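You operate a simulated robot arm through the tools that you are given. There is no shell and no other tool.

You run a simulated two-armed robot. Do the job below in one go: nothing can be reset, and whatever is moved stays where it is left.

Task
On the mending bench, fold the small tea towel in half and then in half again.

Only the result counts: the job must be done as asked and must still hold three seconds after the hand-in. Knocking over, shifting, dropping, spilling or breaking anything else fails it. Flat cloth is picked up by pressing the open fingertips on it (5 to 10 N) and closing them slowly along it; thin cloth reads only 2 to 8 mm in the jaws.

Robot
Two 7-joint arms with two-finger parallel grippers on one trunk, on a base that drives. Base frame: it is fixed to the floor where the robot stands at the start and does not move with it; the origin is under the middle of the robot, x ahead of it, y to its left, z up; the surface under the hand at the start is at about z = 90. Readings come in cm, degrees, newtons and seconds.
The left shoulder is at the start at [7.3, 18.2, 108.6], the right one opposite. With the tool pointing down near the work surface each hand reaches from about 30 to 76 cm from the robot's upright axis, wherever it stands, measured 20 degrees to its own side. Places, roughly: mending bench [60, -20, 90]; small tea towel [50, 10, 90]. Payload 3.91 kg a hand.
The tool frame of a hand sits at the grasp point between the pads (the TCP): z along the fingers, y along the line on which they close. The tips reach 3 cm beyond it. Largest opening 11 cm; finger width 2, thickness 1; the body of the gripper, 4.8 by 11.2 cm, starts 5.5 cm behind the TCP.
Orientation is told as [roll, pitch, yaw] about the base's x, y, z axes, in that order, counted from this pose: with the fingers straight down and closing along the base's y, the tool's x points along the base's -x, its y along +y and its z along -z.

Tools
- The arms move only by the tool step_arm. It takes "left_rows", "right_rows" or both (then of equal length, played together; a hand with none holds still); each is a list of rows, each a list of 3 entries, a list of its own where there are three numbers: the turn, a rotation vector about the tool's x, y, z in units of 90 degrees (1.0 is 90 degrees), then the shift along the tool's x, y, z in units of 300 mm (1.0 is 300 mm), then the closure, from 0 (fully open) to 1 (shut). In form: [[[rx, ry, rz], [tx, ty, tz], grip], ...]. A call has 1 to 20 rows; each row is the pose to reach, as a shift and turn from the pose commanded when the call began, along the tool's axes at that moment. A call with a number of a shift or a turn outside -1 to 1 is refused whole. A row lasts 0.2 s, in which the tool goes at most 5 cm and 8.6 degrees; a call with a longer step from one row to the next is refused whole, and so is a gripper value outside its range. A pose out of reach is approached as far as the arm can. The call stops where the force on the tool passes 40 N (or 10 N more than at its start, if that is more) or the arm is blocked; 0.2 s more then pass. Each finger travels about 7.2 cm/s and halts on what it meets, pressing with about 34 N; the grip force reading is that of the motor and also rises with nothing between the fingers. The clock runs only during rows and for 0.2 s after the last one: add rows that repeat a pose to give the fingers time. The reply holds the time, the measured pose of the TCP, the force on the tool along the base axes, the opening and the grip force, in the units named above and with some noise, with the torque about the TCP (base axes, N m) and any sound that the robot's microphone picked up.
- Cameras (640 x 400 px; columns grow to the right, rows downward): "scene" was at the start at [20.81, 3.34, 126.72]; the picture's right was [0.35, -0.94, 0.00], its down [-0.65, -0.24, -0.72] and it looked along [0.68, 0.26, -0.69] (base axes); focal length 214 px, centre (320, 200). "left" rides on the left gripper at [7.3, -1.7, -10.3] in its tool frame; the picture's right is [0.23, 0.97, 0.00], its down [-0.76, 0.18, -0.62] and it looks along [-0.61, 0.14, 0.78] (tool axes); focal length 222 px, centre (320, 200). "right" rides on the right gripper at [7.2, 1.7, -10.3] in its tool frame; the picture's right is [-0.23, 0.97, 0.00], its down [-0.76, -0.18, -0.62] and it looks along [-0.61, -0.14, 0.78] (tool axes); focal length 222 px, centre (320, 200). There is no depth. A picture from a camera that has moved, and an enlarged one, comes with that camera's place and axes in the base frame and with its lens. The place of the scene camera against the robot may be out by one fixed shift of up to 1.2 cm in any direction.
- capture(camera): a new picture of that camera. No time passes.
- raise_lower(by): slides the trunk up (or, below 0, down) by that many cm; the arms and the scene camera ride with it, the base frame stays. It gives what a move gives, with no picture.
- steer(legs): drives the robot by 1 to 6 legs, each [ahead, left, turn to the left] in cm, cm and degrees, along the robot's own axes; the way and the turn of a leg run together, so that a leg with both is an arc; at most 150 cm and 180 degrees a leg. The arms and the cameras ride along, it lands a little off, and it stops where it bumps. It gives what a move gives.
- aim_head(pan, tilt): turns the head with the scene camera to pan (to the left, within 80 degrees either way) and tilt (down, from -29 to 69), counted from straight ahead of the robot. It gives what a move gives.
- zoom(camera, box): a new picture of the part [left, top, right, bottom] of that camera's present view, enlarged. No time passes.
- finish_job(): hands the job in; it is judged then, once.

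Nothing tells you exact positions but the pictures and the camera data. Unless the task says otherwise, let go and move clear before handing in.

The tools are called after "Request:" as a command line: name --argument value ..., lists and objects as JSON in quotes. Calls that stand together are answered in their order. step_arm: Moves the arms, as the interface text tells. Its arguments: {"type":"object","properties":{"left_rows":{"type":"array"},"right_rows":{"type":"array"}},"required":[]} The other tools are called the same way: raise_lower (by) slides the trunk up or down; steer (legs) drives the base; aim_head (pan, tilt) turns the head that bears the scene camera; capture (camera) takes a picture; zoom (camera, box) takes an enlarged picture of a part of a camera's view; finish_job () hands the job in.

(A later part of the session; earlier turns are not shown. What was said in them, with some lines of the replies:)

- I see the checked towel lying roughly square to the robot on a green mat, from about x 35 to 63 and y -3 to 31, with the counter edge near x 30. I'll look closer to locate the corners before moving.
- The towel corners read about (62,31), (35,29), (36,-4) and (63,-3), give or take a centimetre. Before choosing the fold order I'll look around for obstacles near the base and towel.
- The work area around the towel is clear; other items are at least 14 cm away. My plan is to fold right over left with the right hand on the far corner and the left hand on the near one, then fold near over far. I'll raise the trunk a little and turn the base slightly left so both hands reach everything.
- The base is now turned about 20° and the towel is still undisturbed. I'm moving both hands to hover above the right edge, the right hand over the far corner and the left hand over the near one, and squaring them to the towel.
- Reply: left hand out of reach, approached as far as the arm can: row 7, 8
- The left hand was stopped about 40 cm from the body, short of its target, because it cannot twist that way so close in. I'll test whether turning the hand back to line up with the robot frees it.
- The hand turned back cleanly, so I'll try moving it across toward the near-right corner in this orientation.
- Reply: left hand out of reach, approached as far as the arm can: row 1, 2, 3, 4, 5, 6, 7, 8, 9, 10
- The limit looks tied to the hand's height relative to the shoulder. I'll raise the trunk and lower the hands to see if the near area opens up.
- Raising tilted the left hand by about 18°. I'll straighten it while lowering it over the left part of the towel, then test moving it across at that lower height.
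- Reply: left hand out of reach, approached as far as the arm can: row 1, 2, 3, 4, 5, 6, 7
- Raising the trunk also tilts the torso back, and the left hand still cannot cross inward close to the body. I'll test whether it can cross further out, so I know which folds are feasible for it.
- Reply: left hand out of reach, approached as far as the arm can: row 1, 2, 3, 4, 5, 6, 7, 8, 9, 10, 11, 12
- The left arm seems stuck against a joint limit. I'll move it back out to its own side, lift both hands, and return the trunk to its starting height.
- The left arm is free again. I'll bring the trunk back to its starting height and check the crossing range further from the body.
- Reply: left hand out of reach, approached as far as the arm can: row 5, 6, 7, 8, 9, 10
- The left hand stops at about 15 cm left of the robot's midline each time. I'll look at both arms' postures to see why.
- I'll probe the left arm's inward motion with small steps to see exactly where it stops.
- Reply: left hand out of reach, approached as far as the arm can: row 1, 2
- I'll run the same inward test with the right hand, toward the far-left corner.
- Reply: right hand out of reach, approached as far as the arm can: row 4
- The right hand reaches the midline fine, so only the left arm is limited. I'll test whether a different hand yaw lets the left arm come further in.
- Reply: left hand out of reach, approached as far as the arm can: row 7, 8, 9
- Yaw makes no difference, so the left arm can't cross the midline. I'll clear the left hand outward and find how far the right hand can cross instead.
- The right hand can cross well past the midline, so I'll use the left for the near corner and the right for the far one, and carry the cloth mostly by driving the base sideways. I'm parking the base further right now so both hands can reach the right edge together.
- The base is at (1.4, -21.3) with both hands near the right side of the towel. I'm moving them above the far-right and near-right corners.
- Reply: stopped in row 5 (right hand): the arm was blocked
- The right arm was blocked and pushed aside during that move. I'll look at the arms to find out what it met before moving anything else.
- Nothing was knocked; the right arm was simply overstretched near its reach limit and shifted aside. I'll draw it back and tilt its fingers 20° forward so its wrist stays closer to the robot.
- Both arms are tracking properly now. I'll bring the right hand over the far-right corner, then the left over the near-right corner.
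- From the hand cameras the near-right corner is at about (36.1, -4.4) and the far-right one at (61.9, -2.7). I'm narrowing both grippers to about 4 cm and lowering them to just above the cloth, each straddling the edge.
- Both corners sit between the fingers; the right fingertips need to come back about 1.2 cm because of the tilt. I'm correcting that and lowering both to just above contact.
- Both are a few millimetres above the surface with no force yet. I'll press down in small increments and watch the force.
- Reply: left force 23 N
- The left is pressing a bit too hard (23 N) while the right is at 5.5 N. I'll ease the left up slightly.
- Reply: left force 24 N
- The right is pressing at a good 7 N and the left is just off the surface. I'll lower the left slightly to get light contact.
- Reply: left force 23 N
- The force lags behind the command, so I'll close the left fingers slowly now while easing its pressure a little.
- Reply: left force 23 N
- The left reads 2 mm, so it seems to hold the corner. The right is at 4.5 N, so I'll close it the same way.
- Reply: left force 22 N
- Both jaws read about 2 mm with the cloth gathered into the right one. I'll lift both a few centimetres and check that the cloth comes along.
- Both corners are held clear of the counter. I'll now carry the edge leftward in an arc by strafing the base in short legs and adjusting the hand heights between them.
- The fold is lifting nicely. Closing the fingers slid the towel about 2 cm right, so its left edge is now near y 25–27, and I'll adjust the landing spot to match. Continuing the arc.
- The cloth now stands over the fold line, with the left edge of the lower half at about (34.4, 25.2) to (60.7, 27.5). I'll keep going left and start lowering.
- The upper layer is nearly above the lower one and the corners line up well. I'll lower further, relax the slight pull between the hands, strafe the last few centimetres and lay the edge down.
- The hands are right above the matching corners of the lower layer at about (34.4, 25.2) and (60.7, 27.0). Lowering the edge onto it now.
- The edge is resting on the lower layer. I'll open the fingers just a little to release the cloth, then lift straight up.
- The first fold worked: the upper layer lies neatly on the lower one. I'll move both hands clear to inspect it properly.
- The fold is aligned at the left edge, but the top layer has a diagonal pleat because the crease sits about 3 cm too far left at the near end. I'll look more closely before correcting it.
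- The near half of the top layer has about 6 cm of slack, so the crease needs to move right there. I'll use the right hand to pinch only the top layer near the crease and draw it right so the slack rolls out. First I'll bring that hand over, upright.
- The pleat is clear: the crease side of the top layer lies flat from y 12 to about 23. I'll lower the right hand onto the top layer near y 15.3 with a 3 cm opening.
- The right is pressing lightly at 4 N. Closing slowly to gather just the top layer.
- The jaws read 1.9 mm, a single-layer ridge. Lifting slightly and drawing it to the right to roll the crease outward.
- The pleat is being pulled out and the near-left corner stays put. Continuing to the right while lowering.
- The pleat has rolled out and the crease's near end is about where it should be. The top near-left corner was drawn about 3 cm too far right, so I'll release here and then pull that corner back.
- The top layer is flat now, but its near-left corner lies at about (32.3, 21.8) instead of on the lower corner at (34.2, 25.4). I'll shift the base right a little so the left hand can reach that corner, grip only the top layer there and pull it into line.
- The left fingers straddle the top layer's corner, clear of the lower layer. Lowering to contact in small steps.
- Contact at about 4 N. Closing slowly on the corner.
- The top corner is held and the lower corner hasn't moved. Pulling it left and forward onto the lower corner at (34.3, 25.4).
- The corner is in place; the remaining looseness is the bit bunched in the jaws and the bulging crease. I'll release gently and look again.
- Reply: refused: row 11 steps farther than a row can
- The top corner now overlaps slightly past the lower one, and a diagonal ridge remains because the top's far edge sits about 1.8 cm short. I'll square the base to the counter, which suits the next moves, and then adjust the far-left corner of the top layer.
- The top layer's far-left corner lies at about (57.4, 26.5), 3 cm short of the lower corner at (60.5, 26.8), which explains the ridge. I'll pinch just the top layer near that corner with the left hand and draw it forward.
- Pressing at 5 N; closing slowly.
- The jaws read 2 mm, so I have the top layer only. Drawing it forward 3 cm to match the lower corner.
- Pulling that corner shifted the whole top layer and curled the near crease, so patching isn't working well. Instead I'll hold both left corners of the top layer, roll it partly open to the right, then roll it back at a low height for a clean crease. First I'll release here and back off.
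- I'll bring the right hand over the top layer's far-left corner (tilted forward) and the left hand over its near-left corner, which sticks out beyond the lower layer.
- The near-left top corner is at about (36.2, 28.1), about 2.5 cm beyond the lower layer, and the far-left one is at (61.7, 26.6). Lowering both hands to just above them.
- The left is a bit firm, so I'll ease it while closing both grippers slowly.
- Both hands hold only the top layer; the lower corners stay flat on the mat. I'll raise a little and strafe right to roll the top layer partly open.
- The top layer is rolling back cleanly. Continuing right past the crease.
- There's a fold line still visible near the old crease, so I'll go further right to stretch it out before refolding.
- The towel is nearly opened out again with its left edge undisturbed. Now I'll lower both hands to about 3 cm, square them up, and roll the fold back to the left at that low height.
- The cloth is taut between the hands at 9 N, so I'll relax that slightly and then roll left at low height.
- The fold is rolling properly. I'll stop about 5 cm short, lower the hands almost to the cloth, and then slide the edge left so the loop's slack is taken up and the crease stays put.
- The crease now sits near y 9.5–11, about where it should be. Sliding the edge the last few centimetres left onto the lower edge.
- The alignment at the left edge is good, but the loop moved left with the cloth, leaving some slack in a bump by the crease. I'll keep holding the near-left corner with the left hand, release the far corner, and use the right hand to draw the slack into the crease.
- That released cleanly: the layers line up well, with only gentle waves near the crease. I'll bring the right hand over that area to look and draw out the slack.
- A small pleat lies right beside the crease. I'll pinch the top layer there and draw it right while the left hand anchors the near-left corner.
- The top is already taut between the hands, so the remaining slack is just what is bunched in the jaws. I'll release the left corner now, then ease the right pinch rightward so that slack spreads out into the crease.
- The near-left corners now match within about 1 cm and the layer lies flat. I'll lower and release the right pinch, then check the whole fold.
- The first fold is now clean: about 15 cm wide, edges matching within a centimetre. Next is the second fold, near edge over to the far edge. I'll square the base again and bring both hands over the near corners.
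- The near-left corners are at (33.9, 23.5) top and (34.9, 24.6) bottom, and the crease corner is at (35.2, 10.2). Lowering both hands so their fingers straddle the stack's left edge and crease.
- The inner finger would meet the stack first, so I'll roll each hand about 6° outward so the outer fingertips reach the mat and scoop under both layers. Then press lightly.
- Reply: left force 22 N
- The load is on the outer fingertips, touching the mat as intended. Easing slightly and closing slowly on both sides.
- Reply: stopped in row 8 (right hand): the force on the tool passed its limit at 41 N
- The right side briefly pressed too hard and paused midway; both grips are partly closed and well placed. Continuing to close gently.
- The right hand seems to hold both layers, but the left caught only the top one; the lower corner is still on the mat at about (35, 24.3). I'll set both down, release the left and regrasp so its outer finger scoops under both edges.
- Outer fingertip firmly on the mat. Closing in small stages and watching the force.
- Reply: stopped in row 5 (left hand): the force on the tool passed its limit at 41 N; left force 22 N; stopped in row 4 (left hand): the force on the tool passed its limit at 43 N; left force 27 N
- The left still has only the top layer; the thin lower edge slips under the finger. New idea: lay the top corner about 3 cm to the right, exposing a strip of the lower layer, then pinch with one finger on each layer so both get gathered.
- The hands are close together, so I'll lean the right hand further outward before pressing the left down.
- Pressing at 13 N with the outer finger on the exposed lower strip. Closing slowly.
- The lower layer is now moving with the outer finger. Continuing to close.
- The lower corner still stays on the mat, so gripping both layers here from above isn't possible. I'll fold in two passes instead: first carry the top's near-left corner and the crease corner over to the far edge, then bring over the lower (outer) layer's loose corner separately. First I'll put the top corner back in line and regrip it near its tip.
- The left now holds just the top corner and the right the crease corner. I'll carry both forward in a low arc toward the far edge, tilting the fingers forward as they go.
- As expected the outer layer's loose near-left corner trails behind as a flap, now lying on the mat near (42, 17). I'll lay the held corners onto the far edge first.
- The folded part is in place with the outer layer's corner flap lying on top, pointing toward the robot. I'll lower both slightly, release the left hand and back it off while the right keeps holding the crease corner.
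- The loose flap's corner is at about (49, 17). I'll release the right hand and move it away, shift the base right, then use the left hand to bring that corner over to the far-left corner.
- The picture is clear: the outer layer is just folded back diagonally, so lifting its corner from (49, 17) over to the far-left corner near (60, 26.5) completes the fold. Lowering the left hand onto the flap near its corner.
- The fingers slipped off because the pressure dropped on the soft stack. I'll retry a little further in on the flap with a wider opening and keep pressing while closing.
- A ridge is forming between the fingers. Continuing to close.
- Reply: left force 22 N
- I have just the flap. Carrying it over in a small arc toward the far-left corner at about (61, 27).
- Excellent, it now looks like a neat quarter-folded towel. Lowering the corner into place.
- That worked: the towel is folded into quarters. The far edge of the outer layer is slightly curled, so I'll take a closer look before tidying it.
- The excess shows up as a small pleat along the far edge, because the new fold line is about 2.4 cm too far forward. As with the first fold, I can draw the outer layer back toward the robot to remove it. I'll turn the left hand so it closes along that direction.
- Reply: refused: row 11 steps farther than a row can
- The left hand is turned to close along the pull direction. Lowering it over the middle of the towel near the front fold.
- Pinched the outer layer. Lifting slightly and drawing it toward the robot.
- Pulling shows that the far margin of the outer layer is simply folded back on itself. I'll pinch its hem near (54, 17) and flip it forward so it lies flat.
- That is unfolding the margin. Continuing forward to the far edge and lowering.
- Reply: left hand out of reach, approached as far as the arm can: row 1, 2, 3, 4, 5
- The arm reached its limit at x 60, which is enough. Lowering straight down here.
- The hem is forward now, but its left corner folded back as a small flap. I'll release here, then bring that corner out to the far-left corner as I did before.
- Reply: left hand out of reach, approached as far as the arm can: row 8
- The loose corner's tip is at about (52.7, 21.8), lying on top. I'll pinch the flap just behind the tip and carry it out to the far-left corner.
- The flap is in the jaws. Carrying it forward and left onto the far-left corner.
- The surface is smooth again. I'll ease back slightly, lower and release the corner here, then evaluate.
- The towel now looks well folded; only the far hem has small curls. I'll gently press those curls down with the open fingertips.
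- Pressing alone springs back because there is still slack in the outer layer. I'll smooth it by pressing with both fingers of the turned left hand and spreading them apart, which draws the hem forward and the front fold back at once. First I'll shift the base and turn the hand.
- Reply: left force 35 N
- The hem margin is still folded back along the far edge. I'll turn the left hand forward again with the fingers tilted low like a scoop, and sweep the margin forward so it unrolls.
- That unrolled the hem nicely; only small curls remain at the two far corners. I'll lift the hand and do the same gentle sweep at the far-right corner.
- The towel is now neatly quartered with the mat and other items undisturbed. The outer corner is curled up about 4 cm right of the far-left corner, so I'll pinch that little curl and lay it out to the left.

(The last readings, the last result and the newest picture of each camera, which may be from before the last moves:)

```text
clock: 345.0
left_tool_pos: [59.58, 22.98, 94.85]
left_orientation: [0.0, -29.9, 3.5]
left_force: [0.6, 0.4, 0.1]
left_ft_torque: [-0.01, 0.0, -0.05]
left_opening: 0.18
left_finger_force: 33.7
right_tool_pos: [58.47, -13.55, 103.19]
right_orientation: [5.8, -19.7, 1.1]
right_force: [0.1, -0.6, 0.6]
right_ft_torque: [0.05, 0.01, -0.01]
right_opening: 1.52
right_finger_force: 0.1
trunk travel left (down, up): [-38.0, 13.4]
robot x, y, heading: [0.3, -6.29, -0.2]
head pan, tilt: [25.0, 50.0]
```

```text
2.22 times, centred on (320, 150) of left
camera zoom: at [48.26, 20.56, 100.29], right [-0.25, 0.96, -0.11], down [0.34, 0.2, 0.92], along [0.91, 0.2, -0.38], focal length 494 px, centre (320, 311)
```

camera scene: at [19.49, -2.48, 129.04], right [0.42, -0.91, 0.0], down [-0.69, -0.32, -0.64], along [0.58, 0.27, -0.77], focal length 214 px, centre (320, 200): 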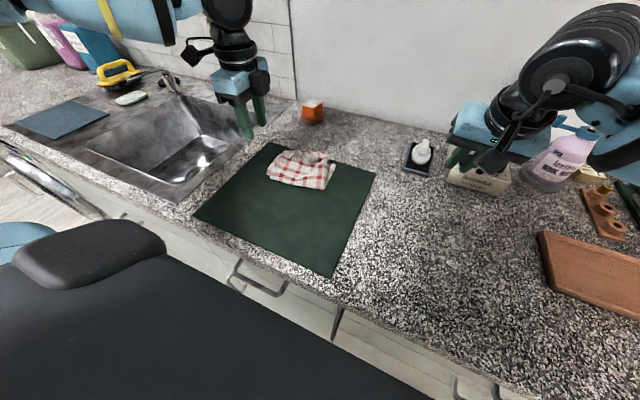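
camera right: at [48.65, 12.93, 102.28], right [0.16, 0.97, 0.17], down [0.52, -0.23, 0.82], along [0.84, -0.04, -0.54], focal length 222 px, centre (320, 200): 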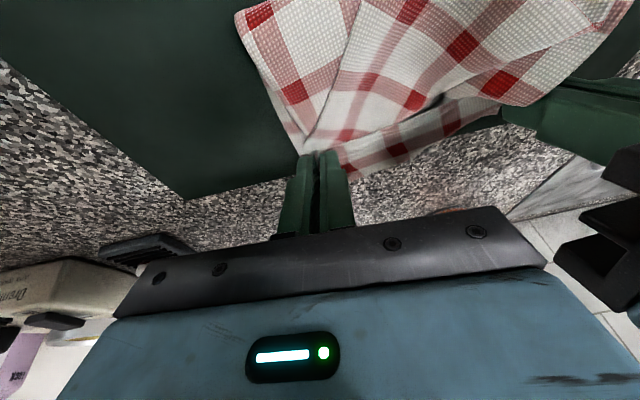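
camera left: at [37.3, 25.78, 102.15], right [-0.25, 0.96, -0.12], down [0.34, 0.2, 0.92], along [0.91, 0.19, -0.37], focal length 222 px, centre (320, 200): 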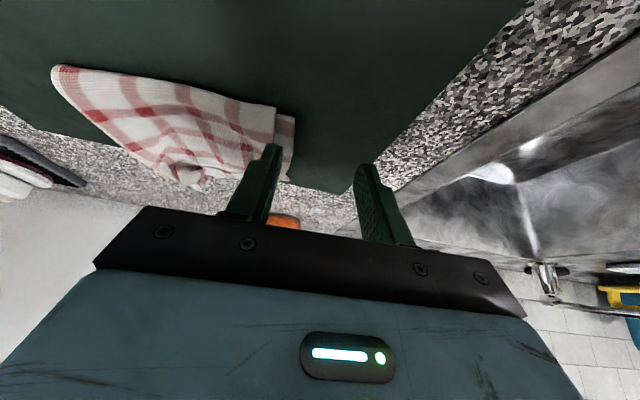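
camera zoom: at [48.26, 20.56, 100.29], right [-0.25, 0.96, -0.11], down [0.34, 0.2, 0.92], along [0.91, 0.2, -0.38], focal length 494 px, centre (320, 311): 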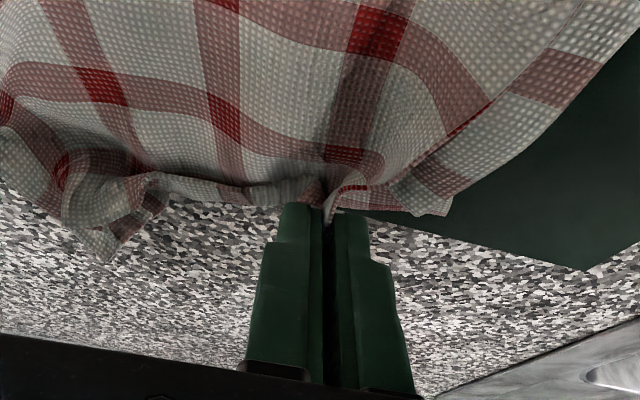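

Caught the curl. Drawing it about 2.5 cm to the left and laying it down.

Request:
step_arm --left_rows '[[[0, 0, 0], [-0.004, 0.015, -0.008], 1], [[0, 0, 0], [-0.006, 0.035, -0.012], 1], [[0, 0, 0], [-0.004, 0.055, -0.01], 1], [[0, 0, 0], [0.0, 0.075, 0.0], 1], [[0, 0, 0], [0.006, 0.085, 0.012], 1], [[0, 0, 0], [0.012, 0.085, 0.022], 1], [[0, 0, 0], [0.012, 0.085, 0.022], 0.97], [[0, 0, 0], [0.012, 0.085, 0.022], 0.94], [[0, 0, 0], [0.011, 0.085, 0.02], 0.91], [[0, 0, 0], [0.008, 0.085, 0.014], 0.88], [[0, 0, 0], [-0.01, 0.085, -0.02], 0.86], [[0, 0, 0], [-0.05, 0.085, -0.09], 0.86], [[0, 0, 0], [-0.08, 0.12, -0.17], 0.86], [[0, 0, 0], [-0.04, 0.2, -0.25], 0.86], [[0, 0, 0], [0.06, 0.28, -0.28], 0.86], [[0, 0, 0], [0.15, 0.34, -0.3], 0.86]]'

Request:
zoom --camera "scene" --box '[260, 110, 360, 190]'

Request:
capture --camera "scene"

```text
clock: 348.4
left_tool_pos: [50.39, 32.78, 100.47]
left_orientation: [-0.1, -29.9, 3.4]
left_force: [0.1, 0.1, -0.2]
left_ft_torque: [-0.02, -0.04, 0.0]
left_opening: 1.54
left_finger_force: 0.0
right_tool_pos: [58.34, -13.59, 103.17]
right_orientation: [5.7, -19.8, 1.1]
right_force: [0.2, 0.6, 1.1]
right_ft_torque: [0.01, 0.0, 0.01]
right_opening: 1.52
right_finger_force: 0.0
trunk travel left (down, up): [-38.0, 13.4]
robot x, y, heading: [0.59, -5.91, -0.0]
head pan, tilt: [25.0, 50.0]
```

```text
5.00 times, centred on (310, 150) of scene
camera zoom: at [19.4, -2.4, 129.05], right [0.42, -0.91, 0.0], down [-0.69, -0.32, -0.64], along [0.58, 0.27, -0.77], focal length 1072 px, centre (370, 450)
```

zoom: 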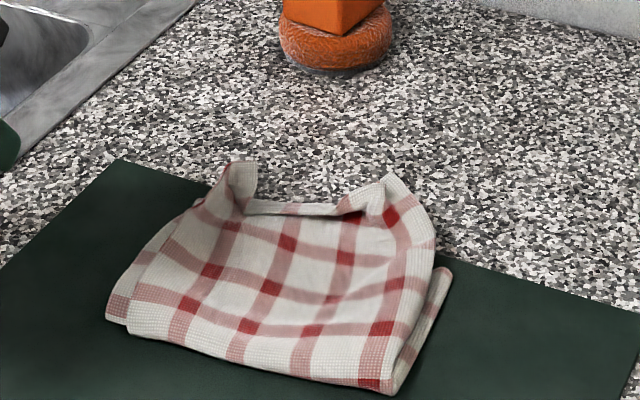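

```text
taken
camera scene: at [19.4, -2.4, 129.05], right [0.42, -0.91, 0.0], down [-0.69, -0.32, -0.64], along [0.58, 0.27, -0.77], focal length 214 px, centre (320, 200)
```

scene: 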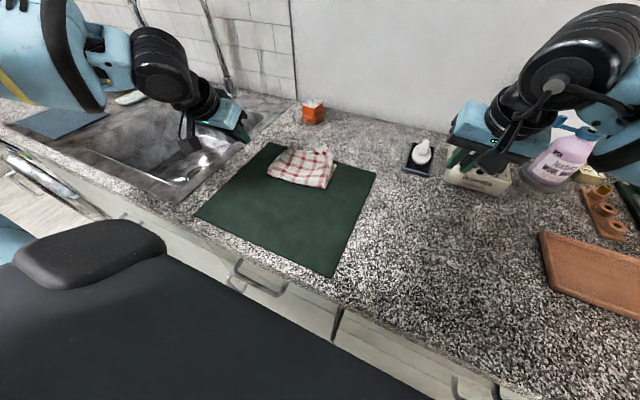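

The outer corner is now at the far-left where it belongs. I'll give the two upturned far corners a gentle press to settle them.

Request:
step_arm --left_rows '[[[0, 0, 0], [-0.08, -0.06, -0.05], 1.0], [[0, 0, 0], [-0.16, -0.14, -0.06], 1.0], [[0, 0, 0], [-0.24, -0.2, -0.04], 1.0], [[0, 0, 0], [-0.3, -0.235, 0.02], 1.0], [[0, 0, 0], [-0.3, -0.235, 0.09], 1.0], [[0, 0, 0], [-0.26, -0.235, 0.17], 1.0], [[0, 0, 0], [-0.22, -0.235, 0.24], 1.0], [[0, 0, 0], [-0.195, -0.235, 0.29], 1.0]]'

Request:
zoom --camera "left" --box '[140, 20, 500, 240]'

```text
clock: 350.2
left_tool_pos: [60.31, 26.32, 95.71]
left_orientation: [-0.1, -29.9, 3.4]
left_force: [-0.7, -0.4, 0.0]
left_ft_torque: [0.0, 0.04, 0.04]
left_opening: 0.0
left_finger_force: 34.0
right_tool_pos: [58.36, -13.63, 103.04]
right_orientation: [5.8, -19.7, 1.0]
right_force: [-1.0, -0.5, 0.2]
right_ft_torque: [-0.04, -0.03, 0.02]
right_opening: 1.55
right_finger_force: 0.1
trunk travel left (down, up): [-38.0, 13.4]
robot x, y, heading: [0.69, -6.32, 0.2]
head pan, tilt: [25.0, 50.0]
```

```text
1.78 times, centred on (320, 130) of left
camera zoom: at [49.0, 23.94, 101.1], right [-0.25, 0.96, -0.11], down [0.34, 0.2, 0.92], along [0.91, 0.2, -0.38], focal length 395 px, centre (320, 324)
```

zoom: 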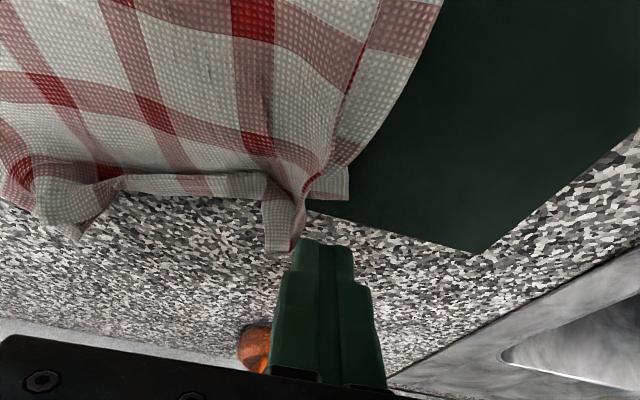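

Request:
step_arm --left_rows '[[[0, 0, 0], [-0.01, -0.03, 0.0], 1.0], [[0, 0, 0], [-0.02, -0.06, 0.01], 1.0], [[0, 0, 0], [-0.01, -0.06, 0.028], 1.0], [[0, 0, 0], [0.0, -0.06, 0.045], 1.0], [[0, 0, 0], [0.006, -0.06, 0.056], 1.0], [[0, 0, 0], [0.006, -0.06, 0.056], 1.0]]'

Request:
step_arm --left_rows '[[[0, 0, 0], [-0.01, 0, -0.03], 1.0], [[0, 0, 0], [-0.05, 0.0, -0.1], 1.0], [[0, 0, 0], [-0.09, -0.05, -0.16], 1.0], [[0, 0, 0], [-0.09, -0.17, -0.16], 1.0], [[0, 0, 0], [-0.08, -0.28, -0.14], 1.0], [[0, 0, 0], [-0.06, -0.29, -0.08], 1.0], [[0, 0, 0], [-0.03, -0.29, -0.02], 1.0]]'

Request:
zoom --camera "left" --box '[140, 20, 500, 240]'

```text
clock: 351.6
left_tool_pos: [61.04, 24.37, 94.32]
left_orientation: [-0.1, -29.8, 3.4]
left_force: [-0.2, 0.5, 1.3]
left_ft_torque: [0.01, -0.01, 0.0]
left_opening: 0.0
left_finger_force: 33.7
right_tool_pos: [58.38, -13.64, 103.13]
right_orientation: [5.8, -19.6, 1.0]
right_force: [0.2, -0.1, -0.6]
right_ft_torque: [-0.05, 0.01, -0.05]
right_opening: 1.55
right_finger_force: 0.1
trunk travel left (down, up): [-38.0, 13.4]
robot x, y, heading: [0.72, -6.11, -0.0]
head pan, tilt: [25.0, 50.0]
```

```text
clock: 353.2
left_tool_pos: [62.17, 15.79, 95.06]
left_orientation: [-0.1, -30.0, 3.3]
left_force: [-0.5, -0.3, 1.1]
left_ft_torque: [0.0, 0.01, 0.01]
left_opening: 0.03
left_finger_force: 33.7
right_tool_pos: [58.43, -13.69, 103.15]
right_orientation: [5.8, -19.6, 1.2]
right_force: [0.1, 0.0, 0.3]
right_ft_torque: [0.01, 0.0, -0.04]
right_opening: 1.53
right_finger_force: 0.0
trunk travel left (down, up): [-38.0, 13.4]
robot x, y, heading: [0.6, -6.61, 0.0]
head pan, tilt: [25.0, 50.0]
```

```text
1.78 times, centred on (320, 130) of left
camera zoom: at [50.94, 13.41, 100.59], right [-0.25, 0.96, -0.11], down [0.34, 0.2, 0.92], along [0.91, 0.2, -0.38], focal length 395 px, centre (320, 324)
```

zoom: 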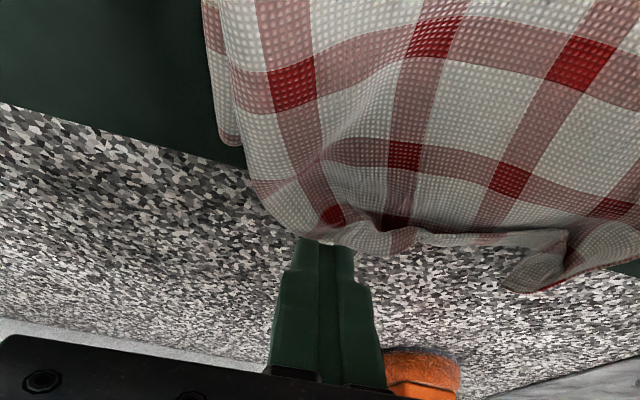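

Request:
step_arm --left_rows '[[[0, 0, 0], [0.014, 0, 0.01], 1.0], [[0, 0, 0], [0.03, 0, 0.024], 1.0], [[0, 0, 0], [0.035, 0, 0.03], 1.0], [[0, 0, 0], [0.035, 0, 0.03], 1.0]]'

Request:
step_arm --left_rows '[[[0, 0, 0], [-0.02, 0, -0.035], 1.0], [[0, 0, 0], [-0.07, 0, -0.11], 1.0], [[0, 0, 0], [-0.1, 0.03, -0.2], 1.0], [[0, 0, 0], [-0.05, 0.15, -0.28], 1.0], [[0, 0, 0], [0.05, 0.28, -0.32], 1.0], [[0, 0, 0], [0.15, 0.42, -0.32], 0.9], [[0, 0, 0], [0.23, 0.55, -0.32], 0.7]]'

Request:
zoom --camera "scene" --box '[260, 110, 360, 190]'

Request:
capture --camera "left"

```text
clock: 354.2
left_tool_pos: [61.86, 15.77, 94.0]
left_orientation: [-0.2, -30.0, 3.4]
left_force: [0.4, -0.3, 4.3]
left_ft_torque: [0.02, -0.09, 0.01]
left_opening: 0.03
left_finger_force: 33.7
right_tool_pos: [58.28, -13.69, 103.18]
right_orientation: [5.8, -19.9, 1.1]
right_force: [-0.2, 0.9, 0.0]
right_ft_torque: [0.0, -0.02, -0.01]
right_opening: 1.56
right_finger_force: 0.0
trunk travel left (down, up): [-38.0, 13.4]
robot x, y, heading: [0.57, -6.22, 0.1]
head pan, tilt: [25.0, 50.0]
```

```text
refused: row 5 steps farther than a row can; nothing moved
```

```text
5.00 times, centred on (310, 150) of scene
camera zoom: at [19.45, -2.48, 129.05], right [0.42, -0.91, 0.0], down [-0.69, -0.32, -0.64], along [0.58, 0.27, -0.77], focal length 1072 px, centre (370, 450)
```

zoom: 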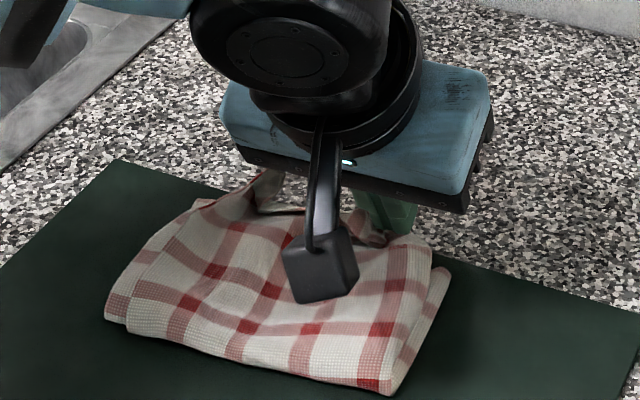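

```text
taken
camera left: at [50.4, 13.32, 99.42], right [-0.25, 0.96, -0.11], down [0.34, 0.2, 0.92], along [0.91, 0.2, -0.37], focal length 222 px, centre (320, 200)
```

left: 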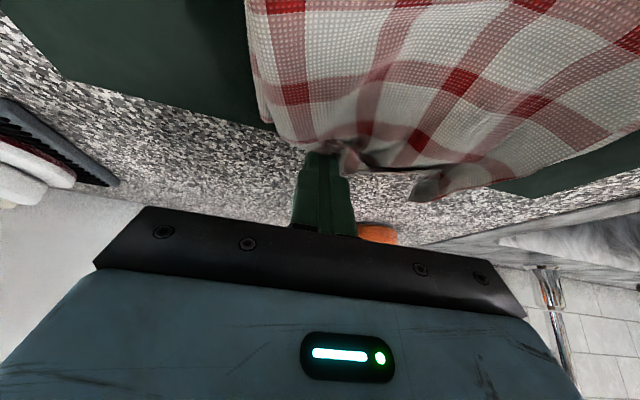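

Pressing at 4 N holds the right corner flat. Lifting the hand clear along its own axis with smaller steps.

Request:
step_arm --left_rows '[[[0, 0, 0], [-0.02, 0, -0.035], 1.0], [[0, 0, 0], [-0.06, 0, -0.1], 1.0], [[0, 0, 0], [-0.1, 0.02, -0.18], 1.0], [[0, 0, 0], [-0.1, 0.1, -0.26], 1.0], [[0, 0, 0], [-0.05, 0.2, -0.32], 1.0], [[0, 0, 0], [0.02, 0.3, -0.34], 1.0], [[0, 0, 0], [0.1, 0.4, -0.34], 0.95], [[0, 0, 0], [0.18, 0.5, -0.34], 0.85], [[0, 0, 0], [0.24, 0.6, -0.34], 0.7]]'

Request:
zoom --camera "scene" --box '[260, 110, 360, 190]'

Request:
capture --camera "scene"

```text
clock: 356.2
left_tool_pos: [49.48, 33.17, 99.08]
left_orientation: [-0.1, -30.0, 3.4]
left_force: [0.8, 0.0, 0.0]
left_ft_torque: [0.04, -0.02, -0.07]
left_opening: 3.29
left_finger_force: 0.1
right_tool_pos: [58.31, -13.53, 103.26]
right_orientation: [5.7, -19.7, 1.1]
right_force: [0.0, 0.0, 0.6]
right_ft_torque: [-0.01, 0.01, 0.02]
right_opening: 1.53
right_finger_force: 0.1
trunk travel left (down, up): [-38.0, 13.4]
robot x, y, heading: [0.49, -6.32, -0.1]
head pan, tilt: [25.0, 50.0]
```

```text
5.00 times, centred on (310, 150) of scene
camera zoom: at [19.42, -2.37, 129.05], right [0.42, -0.91, 0.0], down [-0.69, -0.32, -0.64], along [0.58, 0.27, -0.77], focal length 1072 px, centre (370, 450)
```

zoom: 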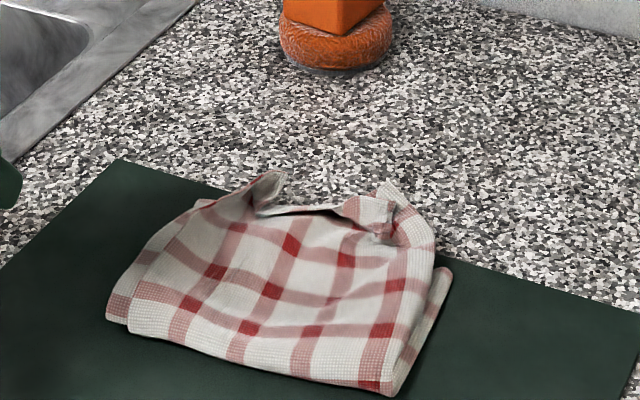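

```text
taken
camera scene: at [19.42, -2.37, 129.05], right [0.42, -0.91, 0.0], down [-0.69, -0.32, -0.64], along [0.58, 0.27, -0.77], focal length 214 px, centre (320, 200)
```

scene: 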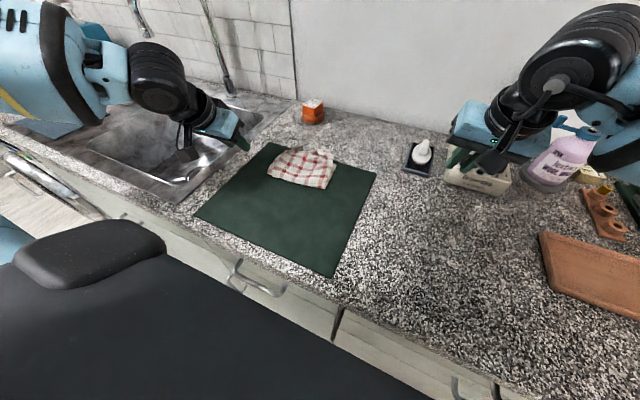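

The towel is folded in half and in half again into a compact quarter of about 11 by 16 cm. The mat and all other items are where they started. I'll raise both hands clear before handing in.

Request:
step_arm --left_rows '[[[0, 0, 0], [-0.04, 0.03, -0.07], 0.6], [[0, 0, 0], [-0.08, 0.06, -0.14], 0.5], [[0, 0, 0], [-0.12, 0.1, -0.21], 0.4], [[0, 0, 0], [-0.14, 0.14, -0.25], 0.3]]' --right_rows '[[[0, 0, 0], [-0.02, -0.03, -0.05], 0.8], [[0, 0, 0], [-0.04, -0.06, -0.1], 0.7], [[0, 0, 0], [-0.06, -0.09, -0.15], 0.6], [[0, 0, 0], [-0.06, -0.12, -0.18], 0.5]]'

Request:
zoom --camera "scene" --box '[200, 90, 440, 260]'

```text
clock: 357.2
left_tool_pos: [48.9, 37.37, 107.96]
left_orientation: [-0.1, -29.9, 3.4]
left_force: [0.8, 0.2, 0.8]
left_ft_torque: [-0.03, 0.02, -0.02]
left_opening: 7.7
left_finger_force: 0.0
right_tool_pos: [58.35, -17.94, 108.39]
right_orientation: [5.7, -19.7, 1.2]
right_force: [-0.1, 0.8, 0.0]
right_ft_torque: [-0.03, 0.0, -0.01]
right_opening: 5.49
right_finger_force: 0.0
trunk travel left (down, up): [-38.0, 13.4]
robot x, y, heading: [0.31, -5.92, -0.0]
head pan, tilt: [25.0, 50.0]
```

```text
2.35 times, centred on (320, 175) of scene
camera zoom: at [19.45, -2.47, 129.05], right [0.42, -0.91, 0.0], down [-0.69, -0.32, -0.64], along [0.58, 0.27, -0.77], focal length 505 px, centre (320, 259)
```

zoom: 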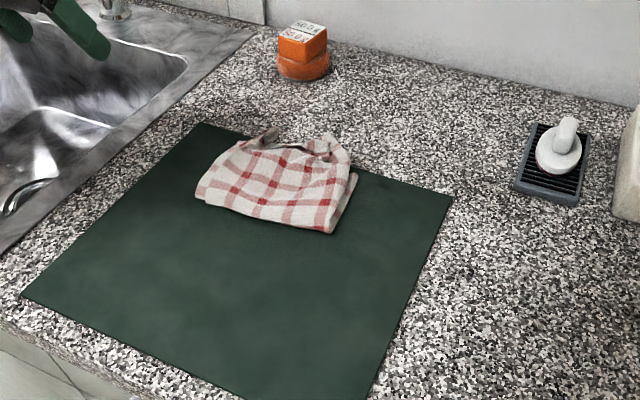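

The small tea towel lies folded into quarters on the mat, both hands are clear, and nothing else has been disturbed. Handing in.

Request:
finish_job

```text
The job is handed in.
```

The small tea towel is folded in half and in half again, lying on the mat as a quarter of about 11 by 16 cm. I've handed the job in; no result came back.

- **Edges:** the layers don't line up exactly. The second fold line came out about 2 cm too far forward, so the far hem has some slack. Its two far corners stay slightly curled up, because pressing them flat didn't hold.
- **Surroundings:** the mat is where it started, and no other item looked moved. Both hands are released and clear.
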